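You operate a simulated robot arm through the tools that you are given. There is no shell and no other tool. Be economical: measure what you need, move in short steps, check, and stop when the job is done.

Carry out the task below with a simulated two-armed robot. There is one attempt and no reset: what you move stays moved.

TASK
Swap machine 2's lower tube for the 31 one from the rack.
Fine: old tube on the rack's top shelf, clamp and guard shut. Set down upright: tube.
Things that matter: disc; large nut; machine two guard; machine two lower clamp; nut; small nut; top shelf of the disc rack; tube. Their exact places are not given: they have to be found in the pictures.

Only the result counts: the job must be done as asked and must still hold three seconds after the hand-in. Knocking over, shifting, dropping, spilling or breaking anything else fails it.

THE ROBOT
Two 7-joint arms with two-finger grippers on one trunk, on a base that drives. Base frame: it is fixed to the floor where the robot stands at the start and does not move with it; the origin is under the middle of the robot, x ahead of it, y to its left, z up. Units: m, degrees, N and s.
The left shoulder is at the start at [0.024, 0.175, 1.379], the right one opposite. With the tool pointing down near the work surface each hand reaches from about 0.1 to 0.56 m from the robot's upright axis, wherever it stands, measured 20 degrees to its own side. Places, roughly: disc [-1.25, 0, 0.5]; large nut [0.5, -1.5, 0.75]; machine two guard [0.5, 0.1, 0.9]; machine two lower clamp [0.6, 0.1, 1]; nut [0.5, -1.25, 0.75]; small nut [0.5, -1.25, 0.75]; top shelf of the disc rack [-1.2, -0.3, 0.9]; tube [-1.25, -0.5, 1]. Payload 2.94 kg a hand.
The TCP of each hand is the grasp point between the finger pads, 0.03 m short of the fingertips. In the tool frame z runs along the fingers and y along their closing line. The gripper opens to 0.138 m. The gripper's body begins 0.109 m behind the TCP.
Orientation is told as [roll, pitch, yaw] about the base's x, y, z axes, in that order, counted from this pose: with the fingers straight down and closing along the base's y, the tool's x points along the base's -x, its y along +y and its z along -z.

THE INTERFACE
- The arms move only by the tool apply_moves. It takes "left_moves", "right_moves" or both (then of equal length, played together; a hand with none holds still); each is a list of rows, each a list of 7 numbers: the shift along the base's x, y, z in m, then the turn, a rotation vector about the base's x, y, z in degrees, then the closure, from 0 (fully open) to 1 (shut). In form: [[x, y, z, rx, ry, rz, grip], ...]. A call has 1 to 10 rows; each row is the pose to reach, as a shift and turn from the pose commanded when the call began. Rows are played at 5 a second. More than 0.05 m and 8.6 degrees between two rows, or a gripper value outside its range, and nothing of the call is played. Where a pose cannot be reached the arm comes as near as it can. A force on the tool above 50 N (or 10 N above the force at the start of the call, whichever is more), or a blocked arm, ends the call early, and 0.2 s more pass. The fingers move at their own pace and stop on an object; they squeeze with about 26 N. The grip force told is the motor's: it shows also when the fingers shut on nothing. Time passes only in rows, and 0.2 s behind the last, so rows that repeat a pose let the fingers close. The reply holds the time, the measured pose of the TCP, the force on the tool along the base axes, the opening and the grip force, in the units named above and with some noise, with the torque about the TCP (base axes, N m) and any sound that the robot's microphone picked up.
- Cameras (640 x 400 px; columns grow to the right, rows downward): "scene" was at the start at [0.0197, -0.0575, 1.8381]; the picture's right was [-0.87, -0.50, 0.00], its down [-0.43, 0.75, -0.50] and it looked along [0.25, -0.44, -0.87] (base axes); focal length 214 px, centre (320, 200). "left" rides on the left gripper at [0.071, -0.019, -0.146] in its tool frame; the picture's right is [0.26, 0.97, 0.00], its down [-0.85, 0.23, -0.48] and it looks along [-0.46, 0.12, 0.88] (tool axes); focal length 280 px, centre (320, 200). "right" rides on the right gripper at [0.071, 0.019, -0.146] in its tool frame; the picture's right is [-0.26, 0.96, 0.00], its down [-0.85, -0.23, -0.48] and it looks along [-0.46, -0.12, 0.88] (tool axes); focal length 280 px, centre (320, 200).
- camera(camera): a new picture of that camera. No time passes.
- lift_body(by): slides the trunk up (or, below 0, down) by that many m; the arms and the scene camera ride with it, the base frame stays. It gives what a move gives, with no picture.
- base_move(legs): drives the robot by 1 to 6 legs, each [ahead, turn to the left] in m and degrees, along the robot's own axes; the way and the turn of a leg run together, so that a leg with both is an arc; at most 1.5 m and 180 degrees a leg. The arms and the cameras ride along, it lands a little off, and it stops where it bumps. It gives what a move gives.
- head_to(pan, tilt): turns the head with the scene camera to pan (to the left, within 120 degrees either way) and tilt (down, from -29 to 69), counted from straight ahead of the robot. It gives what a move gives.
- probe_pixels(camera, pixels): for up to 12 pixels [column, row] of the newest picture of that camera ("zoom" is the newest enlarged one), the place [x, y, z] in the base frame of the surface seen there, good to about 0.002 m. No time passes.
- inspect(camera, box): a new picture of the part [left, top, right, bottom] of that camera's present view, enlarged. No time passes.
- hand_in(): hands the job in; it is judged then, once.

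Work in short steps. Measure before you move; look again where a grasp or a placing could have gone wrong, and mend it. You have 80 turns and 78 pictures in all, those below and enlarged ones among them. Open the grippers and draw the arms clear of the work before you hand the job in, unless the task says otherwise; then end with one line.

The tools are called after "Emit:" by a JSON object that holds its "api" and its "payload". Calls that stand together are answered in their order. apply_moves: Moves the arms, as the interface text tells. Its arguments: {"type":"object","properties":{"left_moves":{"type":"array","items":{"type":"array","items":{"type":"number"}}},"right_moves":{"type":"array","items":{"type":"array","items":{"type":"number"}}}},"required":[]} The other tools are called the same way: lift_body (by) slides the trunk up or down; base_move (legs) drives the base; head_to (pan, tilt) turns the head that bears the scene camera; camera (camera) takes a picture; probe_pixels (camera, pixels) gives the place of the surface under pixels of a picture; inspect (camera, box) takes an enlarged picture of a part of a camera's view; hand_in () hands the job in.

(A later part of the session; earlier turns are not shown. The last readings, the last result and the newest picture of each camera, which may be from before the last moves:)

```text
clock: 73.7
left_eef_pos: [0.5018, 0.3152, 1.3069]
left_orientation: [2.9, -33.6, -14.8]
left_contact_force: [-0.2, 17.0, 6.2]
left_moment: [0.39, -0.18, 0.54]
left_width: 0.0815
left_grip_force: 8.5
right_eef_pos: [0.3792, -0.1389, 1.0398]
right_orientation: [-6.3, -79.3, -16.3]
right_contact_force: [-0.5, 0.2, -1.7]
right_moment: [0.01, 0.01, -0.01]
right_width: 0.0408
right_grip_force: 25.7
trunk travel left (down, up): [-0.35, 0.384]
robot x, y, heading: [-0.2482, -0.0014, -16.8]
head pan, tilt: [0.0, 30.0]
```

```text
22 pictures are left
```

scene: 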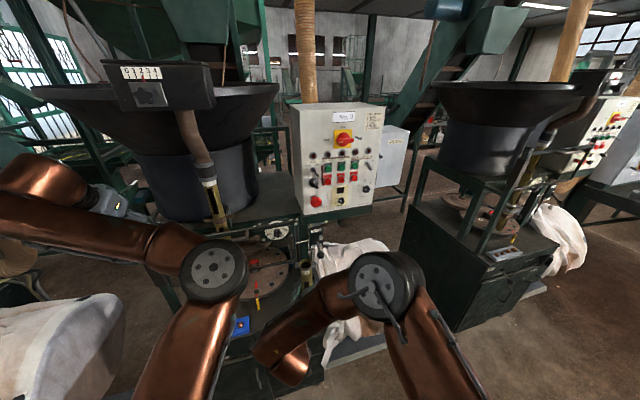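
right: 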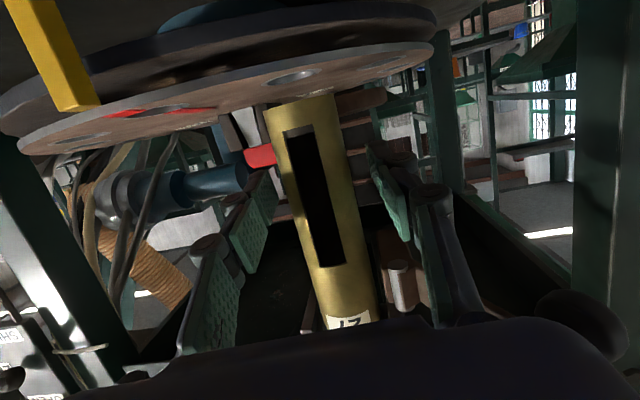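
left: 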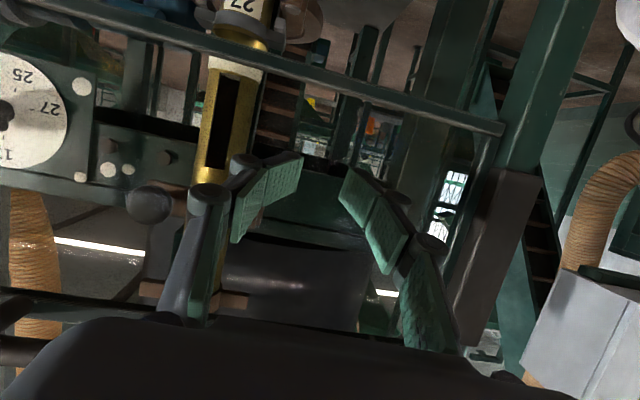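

The left hand touched the guard post at (0.51,0.32,1.31). I turn back, back off 0.1 m, and draw the left hand in before turning again.

Emit:
{"api": "base_move", "payload": {"legs": [[0, 17], [-0.12, 0]]}}

Emit:
{"api": "apply_moves", "payload": {"left_moves": [[-0.03, 0, 0.01, 0, 5, 0, 0.5], [-0.06, 0, 0.02, 0, 10, 0, 0.5], [-0.09, 0, 0.03, 0, 16, 0, 0.5], [-0.12, 0, 0.04, 0, 22, 0, 0.5], [-0.14, -0.02, 0.05, 0, 28, 0, 0.5]]}}

```text
clock: 75.9
left_eef_pos: [0.2918, 0.5162, 1.2943]
left_orientation: [2.9, -31.7, 1.7]
left_contact_force: [-0.8, -1.5, 0.5]
left_moment: [0.08, -0.06, 0.01]
left_width: 0.0688
left_grip_force: 0.0
right_eef_pos: [0.2986, 0.0458, 1.0267]
right_orientation: [-5.5, -77.8, -0.4]
right_contact_force: [0.1, -1.0, 0.3]
right_moment: [0.06, 0.12, 0.08]
right_width: 0.0407
right_grip_force: 26.4
trunk travel left (down, up): [-0.35, 0.384]
robot x, y, heading: [-0.3623, -0.0004, 0.2]
head pan, tilt: [0.0, 30.0]
```

```text
clock: 76.4
left_eef_pos: [0.1921, 0.4971, 1.3476]
left_orientation: [2.5, -27.6, 1.3]
left_contact_force: [0.5, -0.9, -0.9]
left_moment: [0.12, 0.07, 0.07]
left_width: 0.0691
left_grip_force: 0.0
right_eef_pos: [0.2379, 0.0459, 1.061]
right_orientation: [-2.8, -80.8, -1.0]
right_contact_force: [-0.3, 0.3, -3.0]
right_moment: [-0.03, -0.11, -0.04]
right_width: 0.0405
right_grip_force: 26.6
trunk travel left (down, up): [-0.35, 0.384]
robot x, y, heading: [-0.3635, -0.0003, 0.3]
head pan, tilt: [0.0, 30.0]
stopped in row 2 (left hand): the arm was blocked; the commanded pose is now the measured one
```

Left hand is drawn in (radius ~0.75). Now the turn and drive to the rack.

Emit:
{"api": "base_move", "payload": {"legs": [[0, -90], [0.28, 0], [0, -90]]}}

Emit:
{"api": "camera", "payload": {"camera": "scene"}}

```text
clock: 77.1
left_eef_pos: [-0.0698, 0.4918, 1.4072]
left_orientation: [0.2, -39.9, 3.1]
left_contact_force: [0.9, 0.9, 3.0]
left_moment: [-0.15, 0.36, -0.03]
left_width: 0.0691
left_grip_force: 0.0
right_eef_pos: [0.0675, 0.0373, 1.1699]
right_orientation: [151.5, -82.2, -157.4]
right_contact_force: [-2.8, 3.0, -3.7]
right_moment: [-0.01, 0.04, -0.16]
right_width: 0.0366
right_grip_force: 26.6
trunk travel left (down, up): [-0.35, 0.384]
robot x, y, heading: [-0.3699, -0.0003, -0.3]
head pan, tilt: [0.0, 30.0]
stopped in leg 1: the robot was blocked; the commanded pose is now the measured one
```

```text
21 pictures are left
```

scene: 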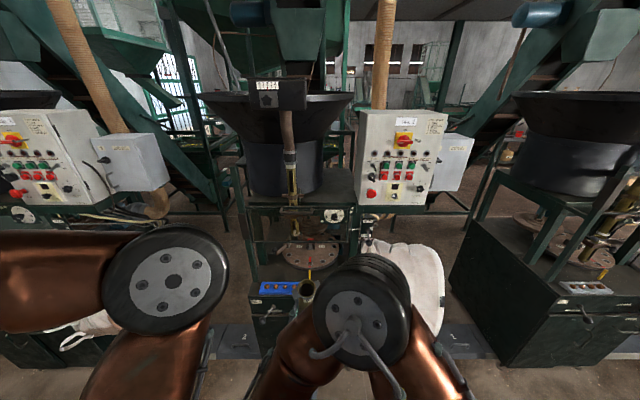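

The two elbows pressed on each other and the arms folded back. I push both hands forward and apart again before turning.

Emit:
{"api": "apply_moves", "payload": {"left_moves": [[0.03, 0.02, 0, 0, 0, 0, 0.5], [0.06, 0.04, 0, 0, 0, 0, 0.5], [0.09, 0.06, 0, 0, 0, 0, 0.5], [0.12, 0.08, 0, 0, 0, 0, 0.5], [0.16, 0.1, 0, 0, 0, 0, 0.5], [0.19, 0.12, 0, 0, 0, 0, 0.5]], "right_moves": [[0.03, 0, 0, 0, 0, 0, 1], [0.06, 0, -0.01, 0, 0, 0, 1], [0.09, -0.01, -0.02, 0, 0, 0, 1], [0.12, -0.02, -0.04, 0, 0, 0, 1], [0.16, -0.03, -0.06, 0, 0, 0, 1], [0.2, -0.04, -0.08, 0, 0, 0, 1]]}}

Emit:
{"api": "camera", "payload": {"camera": "right"}}

```text
clock: 78.1
left_eef_pos: [0.0703, 0.563, 1.3756]
left_orientation: [-9.3, -41.2, 17.7]
left_contact_force: [-0.1, 0.1, -5.1]
left_moment: [0.0, -0.31, 0.03]
left_width: 0.069
left_grip_force: 0.5
right_eef_pos: [0.2456, 0.0102, 1.1364]
right_orientation: [148.8, -80.7, -155.2]
right_contact_force: [1.2, 1.6, -2.2]
right_moment: [0.07, -0.03, -0.2]
right_width: 0.0363
right_grip_force: 26.4
trunk travel left (down, up): [-0.35, 0.384]
robot x, y, heading: [-0.3636, -0.001, 0.5]
head pan, tilt: [0.0, 30.0]
stopped in row 4 (left hand): the arm was blocked; the commanded pose is now the measured one
```

```text
20 pictures are left
```

right: 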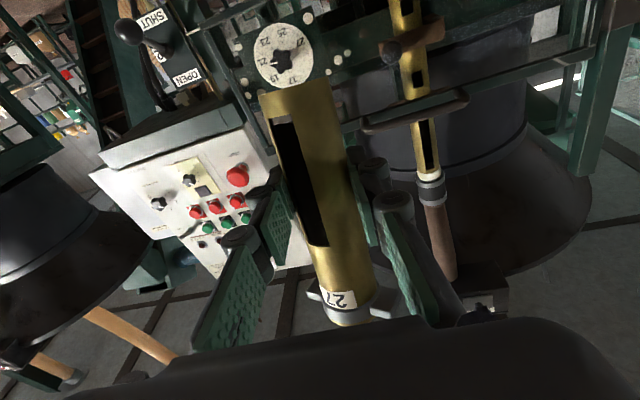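

The tube with label 27 is firmly held. I put the left hand back to fingers-down, where its arm is freer, while the right holds.

Emit:
{"api": "apply_moves", "payload": {"left_moves": [[0.01, 0, 0.01, 0, 7, 0, 0.5], [0.02, 0, 0.02, 0, 14, 0, 0.5], [0.03, 0, 0.03, 0, 21, 0, 0.5], [0.04, 0, 0.04, 0, 28, 0, 0.5], [0.05, 0, 0.05, 0, 35, 0, 0.5], [0.06, 0, 0.06, 0, 41, 0, 0.5]]}}

Emit:
{"api": "camera", "payload": {"camera": "scene"}}

```text
clock: 78.4
left_eef_pos: [-0.0625, 0.5591, 1.3791]
left_orientation: [-18.7, -44.2, 24.0]
left_contact_force: [1.0, 0.4, -1.2]
left_moment: [-0.09, 0.05, -0.07]
left_width: 0.0691
left_grip_force: 0.1
right_eef_pos: [0.1879, -0.0194, 1.2008]
right_orientation: [157.5, -67.6, -168.3]
right_contact_force: [1.2, -10.2, -2.4]
right_moment: [-0.3, -0.1, 0.69]
right_width: 0.0363
right_grip_force: 25.8
trunk travel left (down, up): [-0.35, 0.384]
robot x, y, heading: [-0.3679, -0.0007, -0.1]
head pan, tilt: [0.0, 30.0]
stopped in row 1 (left hand): the arm was blocked; the commanded pose is now the measured one
```

```text
19 pictures are left
```

scene: 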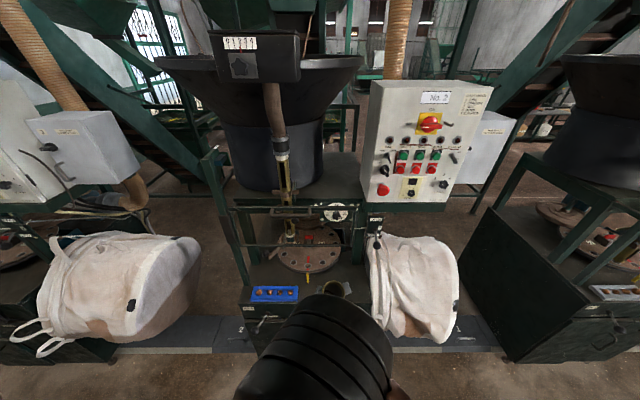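

The left arm seems to have popped clear (no longer in view). I let things settle with a hold and read poses.

Emit:
{"api": "apply_moves", "payload": {"left_moves": [[0, 0, 0, 0, 0, 0, 0.5], [0, 0, 0, 0, 0, 0, 0.5], [0, 0, 0, 0, 0, 0, 0.5]], "right_moves": [[0, 0, 0, 0, 0, 0, 1], [0, 0, 0, 0, 0, 0, 1], [0, 0, 0, 0, 0, 0, 1]]}}

```text
clock: 78.7
left_eef_pos: [-0.2719, 0.5594, 1.3883]
left_orientation: [-22.5, -52.2, 27.5]
left_contact_force: [-3.1, 1.8, -2.8]
left_moment: [-0.13, -0.69, -0.1]
left_width: 0.0689
left_grip_force: 0.1
right_eef_pos: [0.056, -0.0317, 1.2372]
right_orientation: [159.6, -61.7, -173.0]
right_contact_force: [-4.0, 7.3, -6.9]
right_moment: [0.11, -0.13, -0.34]
right_width: 0.0358
right_grip_force: 25.7
trunk travel left (down, up): [-0.35, 0.384]
robot x, y, heading: [-0.3659, 0.0024, 0.2]
head pan, tilt: [0.0, 30.0]
stopped in row 1 (left hand): the arm was blocked; the commanded pose is now the measured one
```

The arms are still coasting. I let time pass with a head move, which may not interrupt them.

Emit:
{"api": "head_to", "payload": {"pan": -20, "tilt": 40}}

Emit:
{"api": "head_to", "payload": {"pan": 0, "tilt": 40}}

Emit:
{"api": "camera", "payload": {"camera": "scene"}}

```text
clock: 79.6
left_eef_pos: [-0.1079, 0.5539, 1.3772]
left_orientation: [-17.1, -44.3, 22.6]
left_contact_force: [-4.2, -2.0, -3.7]
left_moment: [0.2, -0.45, 0.21]
left_width: 0.0692
left_grip_force: 0.1
right_eef_pos: [0.2071, -0.0456, 1.2087]
right_orientation: [158.4, -65.0, -174.6]
right_contact_force: [0.5, -7.0, 4.5]
right_moment: [-0.1, 0.33, 0.44]
right_width: 0.0362
right_grip_force: 26.6
trunk travel left (down, up): [-0.35, 0.384]
robot x, y, heading: [-0.3638, 0.0039, -0.0]
head pan, tilt: [-20.0, 40.0]
```

```text
clock: 80.4
left_eef_pos: [-0.2685, 0.5576, 1.4005]
left_orientation: [-21.6, -52.3, 26.7]
left_contact_force: [2.7, 0.4, 3.4]
left_moment: [-0.06, 0.44, -0.09]
left_width: 0.069
left_grip_force: 0.3
right_eef_pos: [0.0433, -0.0229, 1.2406]
right_orientation: [159.6, -62.7, -171.2]
right_contact_force: [-2.3, 1.8, -0.6]
right_moment: [0.14, 0.27, -0.12]
right_width: 0.0362
right_grip_force: 25.8
trunk travel left (down, up): [-0.35, 0.384]
robot x, y, heading: [-0.3707, 0.0011, 0.1]
head pan, tilt: [0.0, 40.0]
```

```text
18 pictures are left
```

scene: 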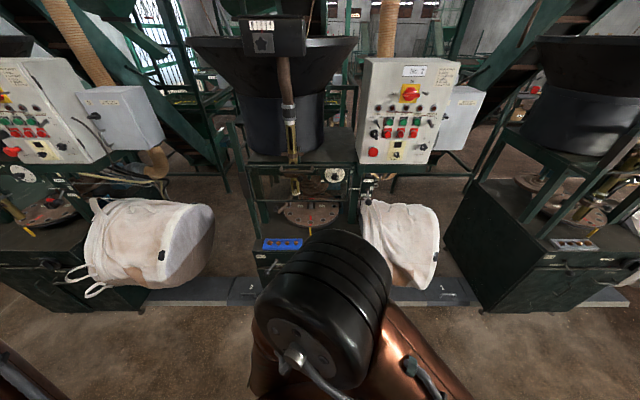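

Both hands swing together by ~0.16 m with matching tilt, so the whole upper body seems to be rocking. I let several seconds pass with head moves and watch whether it decays.

Emit:
{"api": "head_to", "payload": {"pan": -110, "tilt": 40}}

Emit:
{"api": "head_to", "payload": {"pan": -100, "tilt": 40}}

Emit:
{"api": "head_to", "payload": {"pan": -110, "tilt": 40}}

Emit:
{"api": "head_to", "payload": {"pan": -115, "tilt": 40}}

Emit:
{"api": "camera", "payload": {"camera": "scene"}}

```text
clock: 82.3
left_eef_pos: [-0.1298, 0.5568, 1.3875]
left_orientation: [-17.1, -46.6, 22.9]
left_contact_force: [-0.8, -0.2, 1.7]
left_moment: [0.03, 0.07, 0.02]
left_width: 0.0686
left_grip_force: 0.1
right_eef_pos: [0.1367, -0.0167, 1.1952]
right_orientation: [157.6, -69.5, -168.3]
right_contact_force: [-3.8, -1.1, -1.9]
right_moment: [0.06, 0.26, 0.08]
right_width: 0.036
right_grip_force: 25.6
trunk travel left (down, up): [-0.35, 0.384]
robot x, y, heading: [-0.3645, -0.0003, -0.1]
head pan, tilt: [-110.0, 40.0]
```

```text
clock: 83.0
left_eef_pos: [-0.2401, 0.5586, 1.388]
left_orientation: [-21.0, -50.8, 25.9]
left_contact_force: [1.6, 1.6, -0.5]
left_moment: [-0.05, 0.08, -0.12]
left_width: 0.0692
left_grip_force: 0.0
right_eef_pos: [0.0791, -0.0331, 1.2278]
right_orientation: [159.3, -63.2, -172.7]
right_contact_force: [-1.8, 1.8, -7.2]
right_moment: [-0.09, -0.3, -0.05]
right_width: 0.0361
right_grip_force: 26.4
trunk travel left (down, up): [-0.35, 0.384]
robot x, y, heading: [-0.3696, 0.0007, -0.1]
head pan, tilt: [-100.0, 40.0]
```

```text
clock: 83.7
left_eef_pos: [-0.1466, 0.5576, 1.3894]
left_orientation: [-18.0, -47.1, 23.4]
left_contact_force: [-1.5, -1.4, 0.3]
left_moment: [0.07, -0.05, 0.03]
left_width: 0.0689
left_grip_force: 0.1
right_eef_pos: [0.1464, -0.027, 1.217]
right_orientation: [159.6, -64.8, -171.9]
right_contact_force: [2.1, -0.6, -0.4]
right_moment: [0.02, 0.01, 0.0]
right_width: 0.036
right_grip_force: 26.3
trunk travel left (down, up): [-0.35, 0.384]
robot x, y, heading: [-0.3644, 0.0024, -0.1]
head pan, tilt: [-110.0, 40.0]
```

```text
clock: 84.4
left_eef_pos: [-0.1871, 0.5557, 1.3934]
left_orientation: [-19.0, -49.2, 24.4]
left_contact_force: [-0.5, 0.3, -1.0]
left_moment: [0.02, -0.16, 0.04]
left_width: 0.069
left_grip_force: 0.0
right_eef_pos: [0.0833, -0.0165, 1.2144]
right_orientation: [159.2, -66.6, -169.7]
right_contact_force: [0.5, -0.5, -2.7]
right_moment: [-0.01, -0.1, 0.01]
right_width: 0.036
right_grip_force: 25.7
trunk travel left (down, up): [-0.35, 0.384]
robot x, y, heading: [-0.3677, 0.0021, -0.2]
head pan, tilt: [-115.0, 40.0]
```

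```text
17 pictures are left
```

scene: 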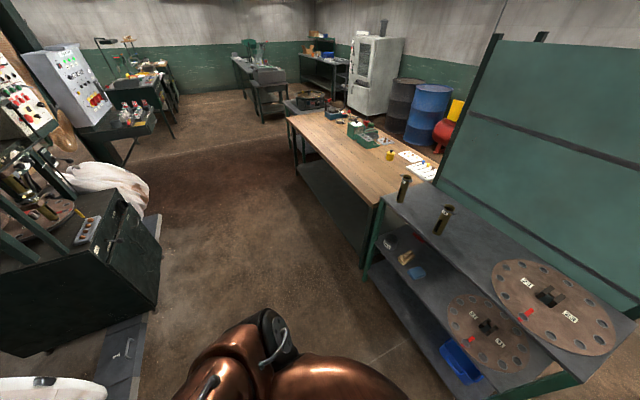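

The rocking decays. Meanwhile I zoom on the two rack tubes at (445,218) and (404,188) to read their numbers.

Emit:
{"api": "inspect", "payload": {"camera": "scene", "box": [380, 165, 476, 245]}}

Emit:
{"api": "probe_pixels", "payload": {"camera": "scene", "pixels": [[445, 212], [441, 232], [404, 183], [400, 200], [465, 250], [490, 275], [425, 230], [430, 240]]}}

Emit:
{"api": "head_to", "payload": {"pan": -100, "tilt": 40}}

Emit:
{"api": "head_to", "payload": {"pan": 0, "tilt": 40}}

```text
5.00 times, centred on (428, 205) of scene
```

zoom: 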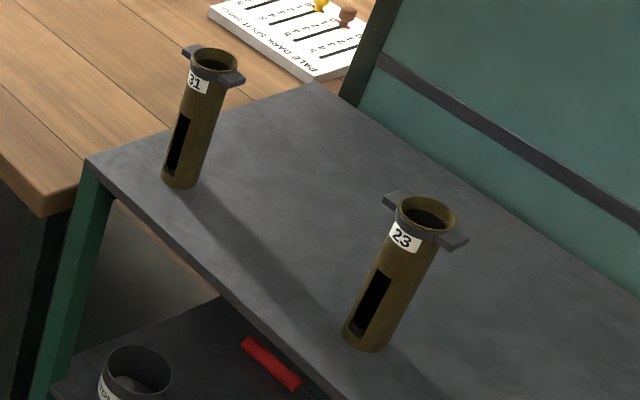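

```text
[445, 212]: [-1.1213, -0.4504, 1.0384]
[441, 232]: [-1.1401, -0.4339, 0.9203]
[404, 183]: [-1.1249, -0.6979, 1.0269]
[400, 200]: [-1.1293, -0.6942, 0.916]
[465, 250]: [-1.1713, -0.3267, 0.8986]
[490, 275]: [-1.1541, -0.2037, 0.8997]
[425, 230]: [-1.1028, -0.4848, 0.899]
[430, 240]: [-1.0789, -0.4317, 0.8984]
```

```text
clock: 85.1
left_eef_pos: [-0.1896, 0.5583, 1.391]
left_orientation: [-19.5, -48.7, 24.8]
left_contact_force: [2.7, 2.6, -4.2]
left_moment: [-0.16, -0.13, -0.21]
left_width: 0.069
left_grip_force: 0.0
right_eef_pos: [0.0843, -0.0164, 1.2148]
right_orientation: [159.0, -66.2, -169.8]
right_contact_force: [3.4, -3.9, -6.2]
right_moment: [-0.12, -0.44, 0.22]
right_width: 0.0361
right_grip_force: 25.6
trunk travel left (down, up): [-0.35, 0.384]
robot x, y, heading: [-0.3685, -0.0011, 0.0]
head pan, tilt: [-100.0, 40.0]
```

```text
clock: 86.9
left_eef_pos: [-0.1863, 0.5584, 1.3916]
left_orientation: [-18.7, -48.9, 24.1]
left_contact_force: [-0.4, -0.5, -0.4]
left_moment: [0.03, 0.01, -0.01]
left_width: 0.0691
left_grip_force: 0.0
right_eef_pos: [0.0892, -0.017, 1.2127]
right_orientation: [158.7, -66.9, -169.2]
right_contact_force: [0.1, 0.5, -1.9]
right_moment: [0.03, 0.02, -0.02]
right_width: 0.0361
right_grip_force: 25.5
trunk travel left (down, up): [-0.35, 0.384]
robot x, y, heading: [-0.3667, -0.0005, -0.3]
head pan, tilt: [0.0, 40.0]
```

Settled now. The 31 tube is the far one at y≈-0.70 (label facing +x); 23 stands at y≈-0.45. I drive to stand in front: turn right, 0.55 m along -y, turn right.

Emit:
{"api": "base_move", "payload": {"legs": [[0, -90], [0.55, 0], [0, -90]]}}

```text
clock: 97.9
left_eef_pos: [-0.6154, -1.092, 1.3902]
left_orientation: [-18.4, -48.5, -160.3]
left_contact_force: [-1.2, -0.3, 0.3]
left_moment: [-0.01, -0.06, 0.01]
left_width: 0.0688
left_grip_force: 0.0
right_eef_pos: [-0.8463, -0.4962, 1.2097]
right_orientation: [158.3, -67.1, 6.6]
right_contact_force: [-0.1, -0.4, -2.1]
right_moment: [-0.06, 0.01, 0.0]
right_width: 0.036
right_grip_force: 25.9
trunk travel left (down, up): [-0.35, 0.384]
robot x, y, heading: [-0.3889, -0.5473, 175.8]
head pan, tilt: [0.0, 40.0]
```

I'm at the rack. I correct the heading by 4° and look at how the tube sits in the right hand.

Emit:
{"api": "base_move", "payload": {"legs": [[0, 4.2]]}}

Emit:
{"api": "camera", "payload": {"camera": "scene"}}

```text
clock: 98.8
left_eef_pos: [-0.5706, -1.1071, 1.3913]
left_orientation: [-18.3, -48.4, -155.9]
left_contact_force: [-0.2, 0.6, 0.1]
left_moment: [0.01, 0.01, 0.0]
left_width: 0.0691
left_grip_force: 0.0
right_eef_pos: [-0.846, -0.5301, 1.2109]
right_orientation: [158.1, -67.2, 11.1]
right_contact_force: [0.4, 0.3, -1.8]
right_moment: [-0.04, 0.03, 0.0]
right_width: 0.036
right_grip_force: 26.1
trunk travel left (down, up): [-0.35, 0.384]
robot x, y, heading: [-0.3922, -0.5512, 180.1]
head pan, tilt: [0.0, 40.0]
```

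```text
15 pictures are left
```

scene: 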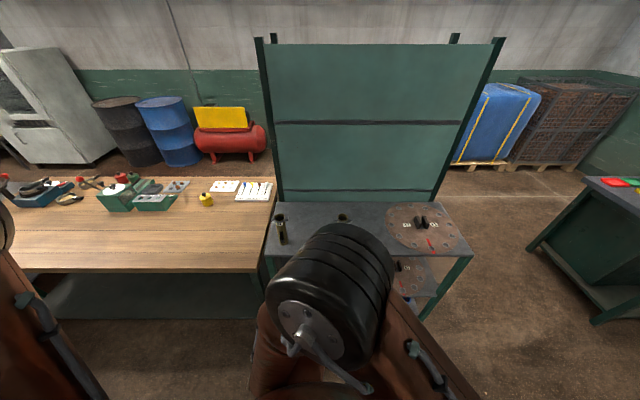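

The right elbow blocks the view; I extend the hand toward the shelf, lower and turn it back to the grasp attitude (rotation ≈(5.3,-32.7,10)°) so the tube is upright.

Emit:
{"api": "apply_moves", "payload": {"right_moves": [[-0.02, -0.006, -0.025, 1, -6.5, 2, 1], [-0.04, -0.012, -0.05, 2, -13, 4, 1], [-0.06, -0.018, -0.075, 3.2, -19.6, 6, 1], [-0.08, -0.024, -0.1, 4.3, -26.2, 8, 1], [-0.104, -0.03, -0.13, 5.3, -32.7, 10, 1], [-0.104, -0.03, -0.13, 5.3, -32.7, 10, 1]]}}

Emit:
{"api": "camera", "payload": {"camera": "scene"}}

```text
clock: 100.2
left_eef_pos: [-0.5697, -1.1079, 1.3904]
left_orientation: [-18.4, -48.5, -155.8]
left_contact_force: [0.6, 0.2, 0.2]
left_moment: [0.03, 0.04, 0.0]
left_width: 0.0692
left_grip_force: 0.1
right_eef_pos: [-0.9497, -0.5614, 1.0798]
right_orientation: [-1.1, -79.1, 179.9]
right_contact_force: [0.1, -0.6, -2.0]
right_moment: [0.03, -0.05, 0.0]
right_width: 0.0363
right_grip_force: 25.4
trunk travel left (down, up): [-0.35, 0.384]
robot x, y, heading: [-0.3906, -0.5467, 179.9]
head pan, tilt: [0.0, 40.0]
```

```text
14 pictures are left
```

scene: 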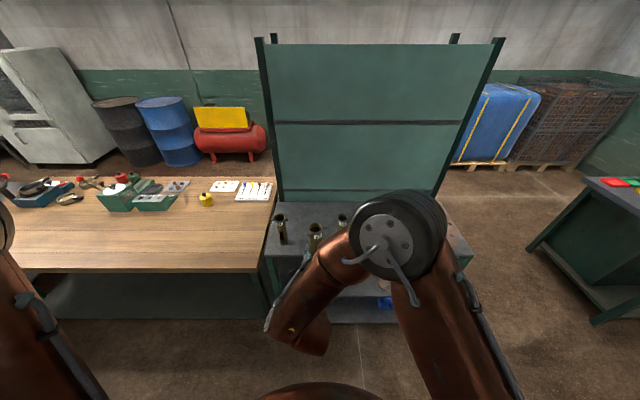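

The held tube is seen at (315,240), between the two standing ones. I zoom to judge its uprightness.

Emit:
{"api": "inspect", "payload": {"camera": "scene", "box": [260, 200, 360, 270]}}

Emit:
{"api": "probe_pixels", "payload": {"camera": "zoom", "pixels": [[350, 175], [328, 240], [335, 210], [355, 160], [372, 240], [300, 300], [135, 125], [135, 220], [140, 275], [525, 120]]}}

```text
5.71 times, centred on (310, 235) of scene
```

zoom: 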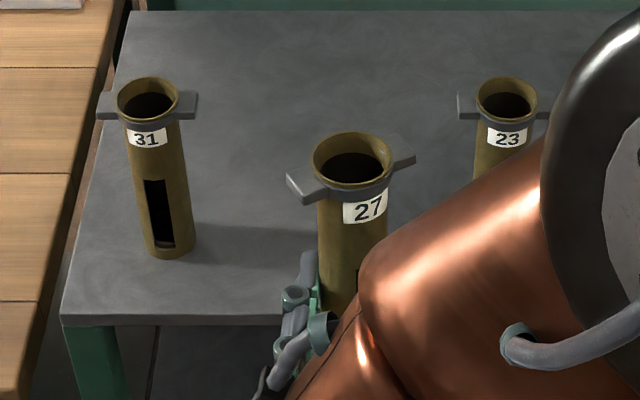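

```text
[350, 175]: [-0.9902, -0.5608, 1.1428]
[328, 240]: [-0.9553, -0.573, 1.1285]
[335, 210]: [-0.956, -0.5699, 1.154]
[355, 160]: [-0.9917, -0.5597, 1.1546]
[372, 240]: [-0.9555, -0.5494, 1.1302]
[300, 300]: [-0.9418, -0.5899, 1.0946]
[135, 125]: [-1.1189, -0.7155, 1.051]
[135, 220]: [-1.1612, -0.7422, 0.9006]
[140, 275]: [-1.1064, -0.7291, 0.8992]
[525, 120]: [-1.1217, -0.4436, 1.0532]
```

The tube is upright, slipped ~2.5 cm down in the grip: its bottom is ≈0.078 below the TCP, axis at (-0.974,-0.561). I carry it over the shelf to (-1.12,-0.575) and lower to 1.5 cm above.

Emit:
{"api": "apply_moves", "payload": {"right_moves": [[-0.04, -0.004, 0, 0, 0, 0, 1], [-0.08, -0.008, 0, 0, 0, 0, 1], [-0.115, -0.012, 0, 0, 0, 0, 1], [-0.146, -0.014, 0, 0, 0, 0, 1], [-0.146, -0.014, -0.03, 0, 0, 0, 1], [-0.146, -0.014, -0.06, 0, 0, 0, 1], [-0.146, -0.014, -0.085, 0, 0, 0, 1]]}}

Emit:
{"api": "apply_moves", "payload": {"right_moves": [[0, 0, -0.004, 0, 0, 0, 1], [0, 0, -0.008, 0, 0, 0, 1], [0, 0, -0.012, 0, 0, 0, 1], [0, 0, -0.016, 0, 0, 0, 1], [0, 0, -0.018, 0, 0, 0, 1]]}}

Emit:
{"api": "inspect", "payload": {"camera": "scene", "box": [260, 190, 360, 260]}}

```text
clock: 101.8
left_eef_pos: [-0.5707, -1.1072, 1.3903]
left_orientation: [-18.2, -48.5, -155.9]
left_contact_force: [0.4, 0.1, 0.5]
left_moment: [0.01, -0.04, -0.01]
left_width: 0.0691
left_grip_force: 0.1
right_eef_pos: [-1.0976, -0.5739, 0.9965]
right_orientation: [-0.7, -79.1, 179.7]
right_contact_force: [-0.1, 0.9, -2.5]
right_moment: [-0.02, -0.02, 0.0]
right_width: 0.0363
right_grip_force: 25.9
trunk travel left (down, up): [-0.35, 0.384]
robot x, y, heading: [-0.387, -0.5455, 180.0]
head pan, tilt: [0.0, 40.0]
```

```text
clock: 103.0
left_eef_pos: [-0.571, -1.107, 1.3906]
left_orientation: [-18.2, -48.5, -155.8]
left_contact_force: [0.9, -0.2, 0.0]
left_moment: [0.02, -0.04, 0.01]
left_width: 0.069
left_grip_force: 0.0
right_eef_pos: [-1.0979, -0.5746, 0.9774]
right_orientation: [-0.7, -79.2, 179.6]
right_contact_force: [0.3, 0.0, -2.4]
right_moment: [0.02, -0.04, -0.02]
right_width: 0.0361
right_grip_force: 26.4
trunk travel left (down, up): [-0.35, 0.384]
robot x, y, heading: [-0.3887, -0.5481, 179.9]
head pan, tilt: [0.0, 40.0]
```

```text
5.71 times, centred on (310, 225) of scene
```

zoom: 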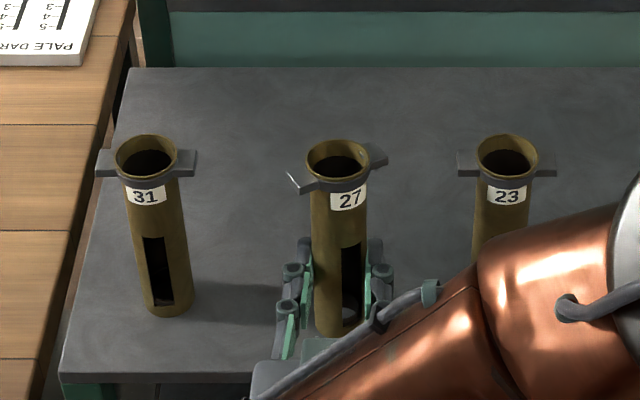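

Still hanging (weight -2.4 N). I compare rim heights with the 31 tube to know the remaining gap.

Emit:
{"api": "probe_pixels", "payload": {"camera": "zoom", "pixels": [[298, 183], [378, 157], [348, 200], [105, 163], [188, 162], [146, 195], [335, 328], [166, 308], [152, 185], [345, 190]]}}

```text
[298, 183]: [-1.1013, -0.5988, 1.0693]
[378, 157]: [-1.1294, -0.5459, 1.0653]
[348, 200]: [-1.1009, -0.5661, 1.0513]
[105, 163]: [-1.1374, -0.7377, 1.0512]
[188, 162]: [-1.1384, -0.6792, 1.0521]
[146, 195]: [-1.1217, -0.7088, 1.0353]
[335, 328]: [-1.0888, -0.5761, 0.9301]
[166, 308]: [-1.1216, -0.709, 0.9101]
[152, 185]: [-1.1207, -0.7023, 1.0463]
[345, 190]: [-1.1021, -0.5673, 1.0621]
```

Gap ≈1.5 cm, and the tube's top leans ~5.5° away (front x -1.101 top vs -1.089 bottom). I turn +5.5° about y to set it plumb and lower 1.2 cm.

Emit:
{"api": "apply_moves", "payload": {"right_moves": [[0, 0, 0, 0, 2.7, 0, 1], [0, 0, 0, 0, 5.5, 0, 1], [0, 0, -0.004, 0, 5.5, 0, 1], [0, 0, -0.008, 0, 5.5, 0, 1], [0, 0, -0.011, 0, 5.5, 0, 1], [0, 0, -0.013, 0, 5.5, 0, 1]]}}

Emit:
{"api": "apply_moves", "payload": {"right_moves": [[0, 0, -0.001, 0, 0, 0, 1], [0, 0, -0.002, 0, 0, 0, 1], [0, 0, -0.003, 0, 0, 0, 1]]}}

```text
clock: 104.3
left_eef_pos: [-0.5705, -1.1063, 1.3903]
left_orientation: [-18.2, -48.6, -155.9]
left_contact_force: [-0.4, -0.3, 0.5]
left_moment: [0.02, 0.02, 0.0]
left_width: 0.0688
left_grip_force: 0.0
right_eef_pos: [-1.0963, -0.5743, 0.9642]
right_orientation: [-0.3, -84.6, 179.0]
right_contact_force: [-0.2, 0.4, -1.8]
right_moment: [-0.06, -0.04, 0.04]
right_width: 0.0361
right_grip_force: 26.4
trunk travel left (down, up): [-0.35, 0.384]
robot x, y, heading: [-0.3909, -0.5449, 179.8]
head pan, tilt: [0.0, 40.0]
```

```text
clock: 105.2
left_eef_pos: [-0.5703, -1.1073, 1.3913]
left_orientation: [-18.1, -48.5, -155.9]
left_contact_force: [-0.2, 0.2, -0.3]
left_moment: [-0.04, 0.04, -0.01]
left_width: 0.069
left_grip_force: 0.0
right_eef_pos: [-1.096, -0.5741, 0.9617]
right_orientation: [-0.2, -84.6, 179.1]
right_contact_force: [0.1, 0.2, -2.3]
right_moment: [0.0, -0.03, 0.0]
right_width: 0.0362
right_grip_force: 25.7
trunk travel left (down, up): [-0.35, 0.384]
robot x, y, heading: [-0.3904, -0.5481, 179.8]
head pan, tilt: [0.0, 40.0]
```

Still hanging. I lower another few millimetres in 1 mm steps, watching the force.

Emit:
{"api": "apply_moves", "payload": {"right_moves": [[0, 0, -0.001, 0, 0, 0, 1], [0, 0, -0.002, 0, 0, 0, 1], [0, 0, -0.003, 0, 0, 0, 1]]}}

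Emit:
{"api": "inspect", "payload": {"camera": "scene", "box": [260, 190, 360, 260]}}

Emit:
{"api": "probe_pixels", "payload": {"camera": "zoom", "pixels": [[300, 190], [378, 163], [348, 205], [335, 332], [330, 290], [330, 230]]}}

```text
clock: 106.0
left_eef_pos: [-0.5687, -1.1077, 1.3912]
left_orientation: [-18.2, -48.6, -155.9]
left_contact_force: [0.6, 0.4, -0.2]
left_moment: [0.01, 0.02, 0.01]
left_width: 0.069
left_grip_force: 0.1
right_eef_pos: [-1.0955, -0.5739, 0.9611]
right_orientation: [0.2, -84.9, 178.5]
right_contact_force: [3.2, -1.5, 9.1]
right_moment: [-0.07, 0.19, 0.05]
right_width: 0.036
right_grip_force: 25.7
trunk travel left (down, up): [-0.35, 0.384]
robot x, y, heading: [-0.389, -0.5478, 179.9]
head pan, tilt: [0.0, 40.0]
```

```text
5.71 times, centred on (310, 225) of scene
```

zoom: 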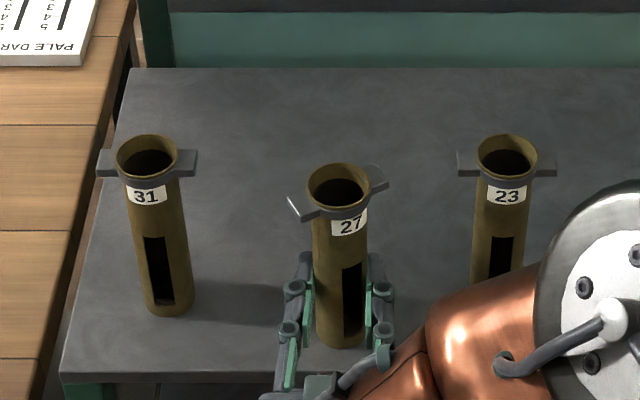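

```text
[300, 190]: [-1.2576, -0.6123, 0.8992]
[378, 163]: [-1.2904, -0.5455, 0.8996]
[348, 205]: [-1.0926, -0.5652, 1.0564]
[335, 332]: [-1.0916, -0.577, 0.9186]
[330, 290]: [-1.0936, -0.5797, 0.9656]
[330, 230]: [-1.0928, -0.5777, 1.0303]
```

Contact (9 N) and the tube is plumb (front x -1.0926 top, -1.0916 bottom). I relieve slightly, open, and draw back.

Emit:
{"api": "apply_moves", "payload": {"right_moves": [[0, 0, 0.001, 0, 0, 0, 1], [0, 0, 0.001, 0, 0, 0, 0.7], [0, 0, 0.001, 0, 0, 0, 0.55], [0, 0, 0.001, 0, 0, 0, 0.5], [0, 0, 0.001, 0, 0, 0, 0.5], [0.03, 0, 0.001, 0, 0, 0, 0.5], [0.07, 0, 0.001, 0, 0, 0, 0.5], [0.11, 0, 0.001, 0, 0, 0, 0.5], [0.13, -0.02, 0.001, 0, 0, 0, 0.5]]}}

Emit:
{"api": "camera", "payload": {"camera": "right"}}

```text
clock: 108.0
left_eef_pos: [-0.5709, -1.1086, 1.3899]
left_orientation: [-18.4, -48.5, -155.8]
left_contact_force: [0.3, 0.0, 0.9]
left_moment: [-0.01, -0.01, -0.04]
left_width: 0.069
left_grip_force: 0.2
right_eef_pos: [-0.9639, -0.595, 0.962]
right_orientation: [-1.0, -84.7, 179.8]
right_contact_force: [-0.7, -0.2, -0.5]
right_moment: [0.0, -0.01, -0.04]
right_width: 0.0691
right_grip_force: 0.0
trunk travel left (down, up): [-0.35, 0.384]
robot x, y, heading: [-0.3928, -0.5491, 179.8]
head pan, tilt: [0.0, 40.0]
```

```text
10 pictures are left
```

right: 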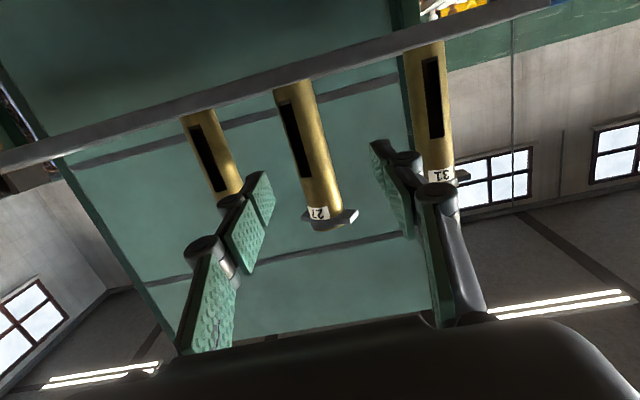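

27 stands on the shelf. Next the 31 tube: axis ≈(-1.1405,-0.7085). I shift in y, then advance to it at z≈0.970.

Emit:
{"api": "apply_moves", "payload": {"right_moves": [[0.01, -0.04, 0.004, 0, 0, 0, 0.5], [0.01, -0.08, 0.008, 0, 0, 0, 0.5], [0, -0.113, 0.008, 0, 0, 0, 0.5], [-0.045, -0.113, 0.008, 0, 0, 0, 0.5], [-0.09, -0.113, 0.008, 0, 0, 0, 0.5], [-0.135, -0.113, 0.008, 0, 0, 0, 0.5], [-0.176, -0.113, 0.008, 0, 0, 0, 0.5]]}}

Emit:
{"api": "inspect", "payload": {"camera": "scene", "box": [240, 190, 360, 270]}}

```text
clock: 109.5
left_eef_pos: [-0.5708, -1.1081, 1.39]
left_orientation: [-18.2, -48.5, -155.9]
left_contact_force: [-0.4, -0.9, 0.0]
left_moment: [-0.04, -0.01, -0.01]
left_width: 0.069
left_grip_force: 0.0
right_eef_pos: [-1.1456, -0.7121, 0.9666]
right_orientation: [-0.6, -84.7, 179.3]
right_contact_force: [-1.3, 0.1, -0.3]
right_moment: [0.01, 0.06, -0.03]
right_width: 0.069
right_grip_force: 0.1
trunk travel left (down, up): [-0.35, 0.384]
robot x, y, heading: [-0.3925, -0.5451, 180.2]
head pan, tilt: [0.0, 40.0]
```

```text
5.00 times, centred on (300, 230) of scene
```

zoom: 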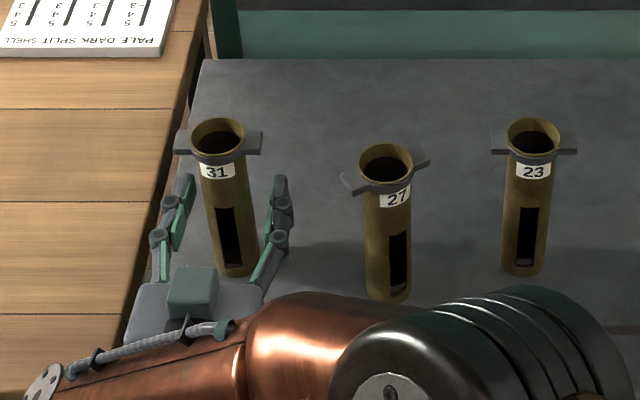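

Tube 31 is between the fingers, 27 and 23 untouched. I close and lift slowly.

Emit:
{"api": "apply_moves", "payload": {"right_moves": [[0.003, 0.003, 0, 0, 0, 0, 0.7], [0.003, 0.003, 0, 0, 0, 0, 1], [0.003, 0.003, 0, 0, 0, 0, 1], [0.003, 0.003, 0, 0, 0, 0, 1], [0.003, 0.003, 0.005, 0, 0, 0, 1], [0.003, 0.003, 0.02, 0, 0, 0, 1], [0.003, 0.003, 0.04, 0, 0, 0, 1], [0.003, 0.003, 0.06, 0, 0, 0, 1], [0.003, 0.003, 0.08, 0, 0, 0, 1]]}}

Emit:
{"api": "apply_moves", "payload": {"right_moves": [[0.02, 0, 0, 0, 0, 0, 1], [0.05, 0, 0, 0, 0, 0, 1], [0.08, 0.01, 0, 0, 0, 0, 1], [0.11, 0.03, 0, 0, 0, 0, 1], [0.14, 0.06, 0, 0, 0, 0, 1], [0.16, 0.09, 0, 0, 0, 0, 1], [0.17, 0.11, 0, 0, 0, 0, 1]]}}

```text
clock: 111.5
left_eef_pos: [-0.5697, -1.1069, 1.3904]
left_orientation: [-18.2, -48.5, -155.9]
left_contact_force: [0.1, 0.0, -0.2]
left_moment: [0.01, 0.01, 0.0]
left_width: 0.0691
left_grip_force: 0.1
right_eef_pos: [-1.1411, -0.7049, 1.0481]
right_orientation: [-0.5, -84.7, 179.4]
right_contact_force: [1.4, 0.0, -2.5]
right_moment: [-0.04, 0.04, 0.02]
right_width: 0.0406
right_grip_force: 26.1
trunk travel left (down, up): [-0.35, 0.384]
robot x, y, heading: [-0.3893, -0.5474, 180.0]
head pan, tilt: [0.0, 40.0]
```

```text
clock: 113.2
left_eef_pos: [-0.5708, -1.107, 1.3913]
left_orientation: [-18.2, -48.5, -156.0]
left_contact_force: [0.4, 0.5, -0.6]
left_moment: [0.01, -0.02, 0.0]
left_width: 0.0693
left_grip_force: 0.0
right_eef_pos: [-0.9713, -0.5937, 1.0485]
right_orientation: [0.6, -84.8, 178.0]
right_contact_force: [-0.2, 0.1, -3.0]
right_moment: [0.01, -0.01, 0.0]
right_width: 0.0404
right_grip_force: 26.2
trunk travel left (down, up): [-0.35, 0.384]
robot x, y, heading: [-0.3932, -0.5488, 180.0]
head pan, tilt: [0.0, 40.0]
```

Tube 31 held (0.0405 wide). I turn right, drive 0.55 along +y, turn right to face the machine again.

Emit:
{"api": "base_move", "payload": {"legs": [[0, -90], [0.55, 0], [0, -90]]}}

```text
clock: 124.1
left_eef_pos: [-0.2018, 0.5754, 1.3884]
left_orientation: [-18.2, -48.2, 23.3]
left_contact_force: [0.2, -0.5, 0.0]
left_moment: [-0.03, 0.03, -0.02]
left_width: 0.0694
left_grip_force: 0.1
right_eef_pos: [0.1917, 0.0563, 1.0472]
right_orientation: [-0.7, -84.7, -1.3]
right_contact_force: [0.9, 0.4, -2.1]
right_moment: [-0.01, -0.01, 0.0]
right_width: 0.0408
right_grip_force: 26.4
trunk travel left (down, up): [-0.35, 0.384]
robot x, y, heading: [-0.3913, 0.0113, -0.7]
head pan, tilt: [0.0, 40.0]
```

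Back at the machine. I lower the trunk 0.08, drive 0.14 forward, and look.

Emit:
{"api": "lift_body", "payload": {"by": -0.08}}

Emit:
{"api": "base_move", "payload": {"legs": [[0.14, 0.7]]}}

Emit:
{"api": "camera", "payload": {"camera": "scene"}}

```text
clock: 125.2
left_eef_pos: [-0.2038, 0.5742, 1.3116]
left_orientation: [-18.0, -48.4, 23.4]
left_contact_force: [0.1, 0.6, 0.2]
left_moment: [0.07, -0.04, 0.0]
left_width: 0.0691
left_grip_force: 0.0
right_eef_pos: [0.189, 0.0557, 0.9695]
right_orientation: [-0.1, -84.7, -1.8]
right_contact_force: [0.3, -0.6, -2.2]
right_moment: [0.01, -0.01, -0.02]
right_width: 0.0406
right_grip_force: 26.3
trunk travel left (down, up): [-0.27, 0.464]
robot x, y, heading: [-0.3905, 0.0182, -0.9]
head pan, tilt: [0.0, 40.0]
```

```text
clock: 126.6
left_eef_pos: [-0.0711, 0.5774, 1.3089]
left_orientation: [-18.1, -48.2, 24.3]
left_contact_force: [1.0, -0.2, 0.1]
left_moment: [-0.02, 0.04, 0.01]
left_width: 0.069
left_grip_force: 0.1
right_eef_pos: [0.3303, 0.0644, 0.9679]
right_orientation: [-0.5, -84.5, -0.5]
right_contact_force: [-0.7, -0.6, -2.3]
right_moment: [-0.03, 0.0, 0.03]
right_width: 0.0407
right_grip_force: 25.8
trunk travel left (down, up): [-0.27, 0.464]
robot x, y, heading: [-0.2524, 0.0188, -0.0]
head pan, tilt: [0.0, 40.0]
```

```text
8 pictures are left
```

scene: 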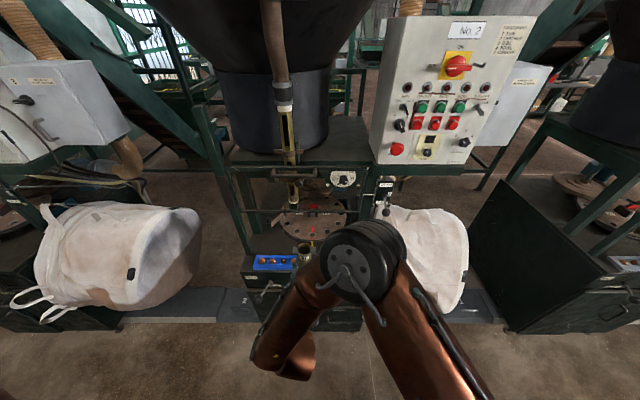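

The tube is at (303,250) before the opening. I zoom to measure the held tube, bracket and open clamp bar.

Emit:
{"api": "inspect", "payload": {"camera": "scene", "box": [250, 180, 350, 270]}}

Emit:
{"api": "probe_pixels", "payload": {"camera": "zoom", "pixels": [[305, 420], [245, 240], [320, 240]]}}

```text
4.44 times, centred on (300, 225) of scene
```

zoom: 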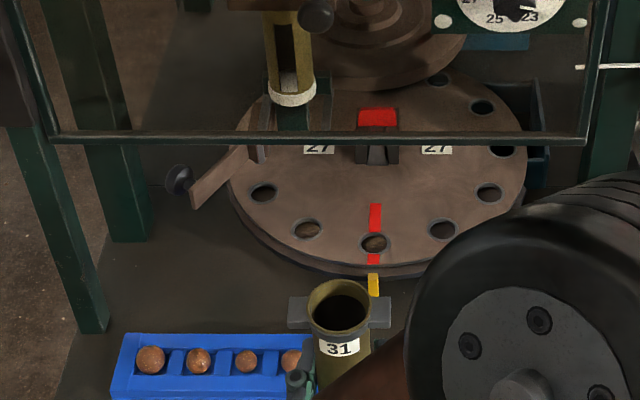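

```text
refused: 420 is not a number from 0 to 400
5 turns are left
```

Few turns remain, so I act in larger blocks. The tube axis coincides with the TCP and its bottom is 0.068 below; the old tube stood at axis (0.5885,0.1215), bottom ≈0.852. I insert to TCP (0.5885,0.1215,0.920) and look.

Emit:
{"api": "apply_moves", "payload": {"right_moves": [[0.03, 0.02, -0.015, 0, 0, 0, 1], [0.06, 0.04, -0.03, 0, 0, 0, 1], [0.08, 0.057, -0.044, 0, 0, 0, 1], [0.115, 0.057, -0.044, 0, 0, 0, 1], [0.15, 0.057, -0.044, 0, 0, 0, 1], [0.18, 0.057, -0.044, 0, 0, 0, 1], [0.21, 0.057, -0.044, 0, 0, 0, 1], [0.237, 0.057, -0.044, 0, 0, 0, 1], [0.258, 0.057, -0.044, 0, 0, 0, 1], [0.258, 0.057, -0.047, 0, 0, 0, 1]]}}

Emit:
{"api": "inspect", "payload": {"camera": "scene", "box": [260, 170, 340, 240]}}

Emit:
{"api": "probe_pixels", "payload": {"camera": "zoom", "pixels": [[250, 200], [300, 200], [250, 240], [240, 220], [280, 220], [262, 260], [160, 215], [190, 225]]}}

```text
clock: 128.8
left_eef_pos: [-0.0722, 0.5759, 1.3092]
left_orientation: [-18.1, -48.3, 24.3]
left_contact_force: [-0.3, -0.3, -0.8]
left_moment: [-0.01, -0.01, -0.01]
left_width: 0.0691
left_grip_force: 0.0
right_eef_pos: [0.5871, 0.1219, 0.9212]
right_orientation: [-0.5, -84.6, -0.5]
right_contact_force: [1.1, -0.6, -1.8]
right_moment: [-0.02, 0.01, 0.01]
right_width: 0.0407
right_grip_force: 25.9
trunk travel left (down, up): [-0.27, 0.464]
robot x, y, heading: [-0.2513, 0.0153, 0.4]
head pan, tilt: [0.0, 40.0]
```

```text
5.71 times, centred on (300, 205) of scene
```

zoom: 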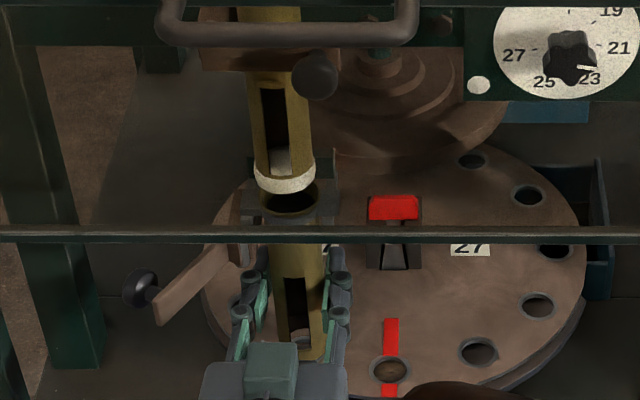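

```text
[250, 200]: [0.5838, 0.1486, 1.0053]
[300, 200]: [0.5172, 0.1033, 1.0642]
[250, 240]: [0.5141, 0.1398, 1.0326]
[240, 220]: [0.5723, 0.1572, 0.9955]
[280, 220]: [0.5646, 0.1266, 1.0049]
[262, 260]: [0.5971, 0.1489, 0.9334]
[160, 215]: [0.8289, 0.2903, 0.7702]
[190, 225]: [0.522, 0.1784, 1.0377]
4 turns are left
```

Tube 31's wing is at (0.584,0.149,1.005), exactly where the old one was. I release, draw back, straddle the open clamp bar and knob with the open fingers, sweep it to the right and press it shut.

Emit:
{"api": "apply_moves", "payload": {"right_moves": [[0, 0, -0.001, 0, 0, 0, 0.8], [0, 0, -0.001, 0, 0, 0, 0.53], [0, 0, -0.001, 0, 0, 0, 0.53], [0, 0, -0.001, 0, 0, 0, 0.53], [-0.03, 0, -0.001, 0, 0, 0, 0.53], [-0.07, 0, -0.001, 0, 0, 0, 0.53], [-0.11, 0, -0.001, 0, 0, 0, 0.53], [-0.15, 0, -0.001, 0, 0, 0, 0.45], [-0.19, 0, -0.001, 0, 0, 0, 0.384]]}}

Emit:
{"api": "apply_moves", "payload": {"right_moves": [[0, 0.032, 0.02, 0, 0, 0, 0.384], [0, 0.064, 0.036, 0, 0, 0, 0.384], [0, 0.096, 0.052, 0, 0, 0, 0.384], [0.036, 0.096, 0.052, 0, 0, 0, 0.384], [0.072, 0.096, 0.052, 0, 0, 0, 0.384], [0.107, 0.096, 0.052, 0, 0, 0, 0.384]]}}

Emit:
{"api": "apply_moves", "payload": {"right_moves": [[0, -0.02, 0, 0, 0, 0, 0.384], [0, -0.04, 0, 0, 0, 0, 0.384], [0, -0.06, 0, 0, 0, 0, 0.384], [0, -0.08, 0, 0, 0, 0, 0.384], [0, -0.1, 0, 0, 0, 0, 0.384], [0, -0.12, 0, 0, 0, 0, 0.384], [0, -0.136, 0, 0, 0, 0, 0.384], [0, -0.15, 0, 0, 0, 0, 0.384]]}}

Emit:
{"api": "apply_moves", "payload": {"right_moves": [[0, 0.006, 0, 0, 0, 0, 0.384], [0.01, 0.006, 0, 0, 0, 0, 0.384], [0.02, 0.006, 0, 0, 0, 0, 0.384], [0.028, 0.006, 0, 0, 0, 0, 0.384], [0.033, 0.006, 0, 0, 0, 0, 0.384]]}}

Emit:
{"api": "inspect", "payload": {"camera": "scene", "box": [260, 175, 340, 245]}}

```text
clock: 130.8
left_eef_pos: [-0.0745, 0.5769, 1.3102]
left_orientation: [-18.0, -48.3, 24.5]
left_contact_force: [0.2, -0.1, 0.8]
left_moment: [0.04, 0.0, -0.03]
left_width: 0.0689
left_grip_force: 0.1
right_eef_pos: [0.3966, 0.1224, 0.9232]
right_orientation: [-0.7, -84.7, -0.3]
right_contact_force: [-0.6, -0.1, 0.8]
right_moment: [0.0, 0.01, 0.01]
right_width: 0.0851
right_grip_force: 0.1
trunk travel left (down, up): [-0.27, 0.464]
robot x, y, heading: [-0.2568, 0.0142, 0.2]
head pan, tilt: [0.0, 40.0]
```

```text
clock: 132.2
left_eef_pos: [-0.0715, 0.5769, 1.3096]
left_orientation: [-17.9, -48.3, 24.2]
left_contact_force: [0.6, -0.3, 0.2]
left_moment: [0.01, 0.05, 0.01]
left_width: 0.069
left_grip_force: 0.0
right_eef_pos: [0.5047, 0.2205, 0.9695]
right_orientation: [-0.7, -84.5, -0.3]
right_contact_force: [1.3, 0.5, 0.0]
right_moment: [0.02, -0.02, -0.04]
right_width: 0.085
right_grip_force: 0.0
trunk travel left (down, up): [-0.27, 0.464]
robot x, y, heading: [-0.2506, 0.0163, -0.0]
head pan, tilt: [0.0, 40.0]
```

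```text
clock: 134.0
left_eef_pos: [-0.0742, 0.5767, 1.3103]
left_orientation: [-18.0, -48.5, 24.2]
left_contact_force: [0.7, -0.4, 0.1]
left_moment: [0.03, -0.01, 0.03]
left_width: 0.069
left_grip_force: 0.0
right_eef_pos: [0.5033, 0.0672, 0.9706]
right_orientation: [-0.6, -84.6, -0.4]
right_contact_force: [-0.9, 0.4, -1.1]
right_moment: [0.01, 0.01, 0.02]
right_width: 0.0848
right_grip_force: 0.1
trunk travel left (down, up): [-0.27, 0.464]
robot x, y, heading: [-0.25, 0.0151, 0.2]
head pan, tilt: [0.0, 40.0]
```

```text
clock: 135.2
left_eef_pos: [-0.0736, 0.5762, 1.3098]
left_orientation: [-18.2, -48.3, 24.4]
left_contact_force: [0.4, -0.1, -0.7]
left_moment: [0.02, 0.02, 0.03]
left_width: 0.0689
left_grip_force: 0.1
right_eef_pos: [0.5353, 0.0752, 0.9709]
right_orientation: [-0.3, -84.6, -0.8]
right_contact_force: [-0.9, -0.3, -0.3]
right_moment: [0.06, -0.04, 0.09]
right_width: 0.0854
right_grip_force: 0.0
trunk travel left (down, up): [-0.27, 0.464]
robot x, y, heading: [-0.249, 0.0117, 0.2]
head pan, tilt: [0.0, 40.0]
```

```text
5.71 times, centred on (300, 210) of scene
3 turns are left
```

zoom: 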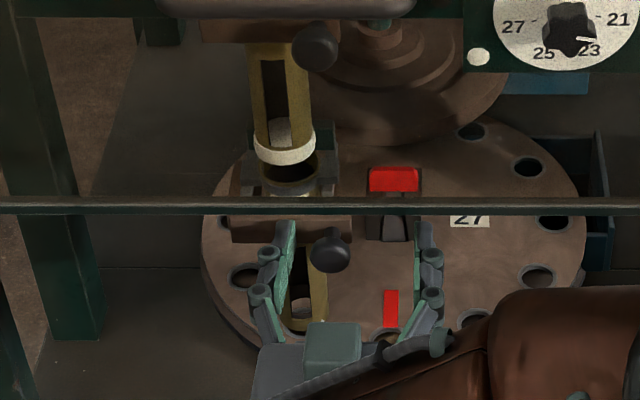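

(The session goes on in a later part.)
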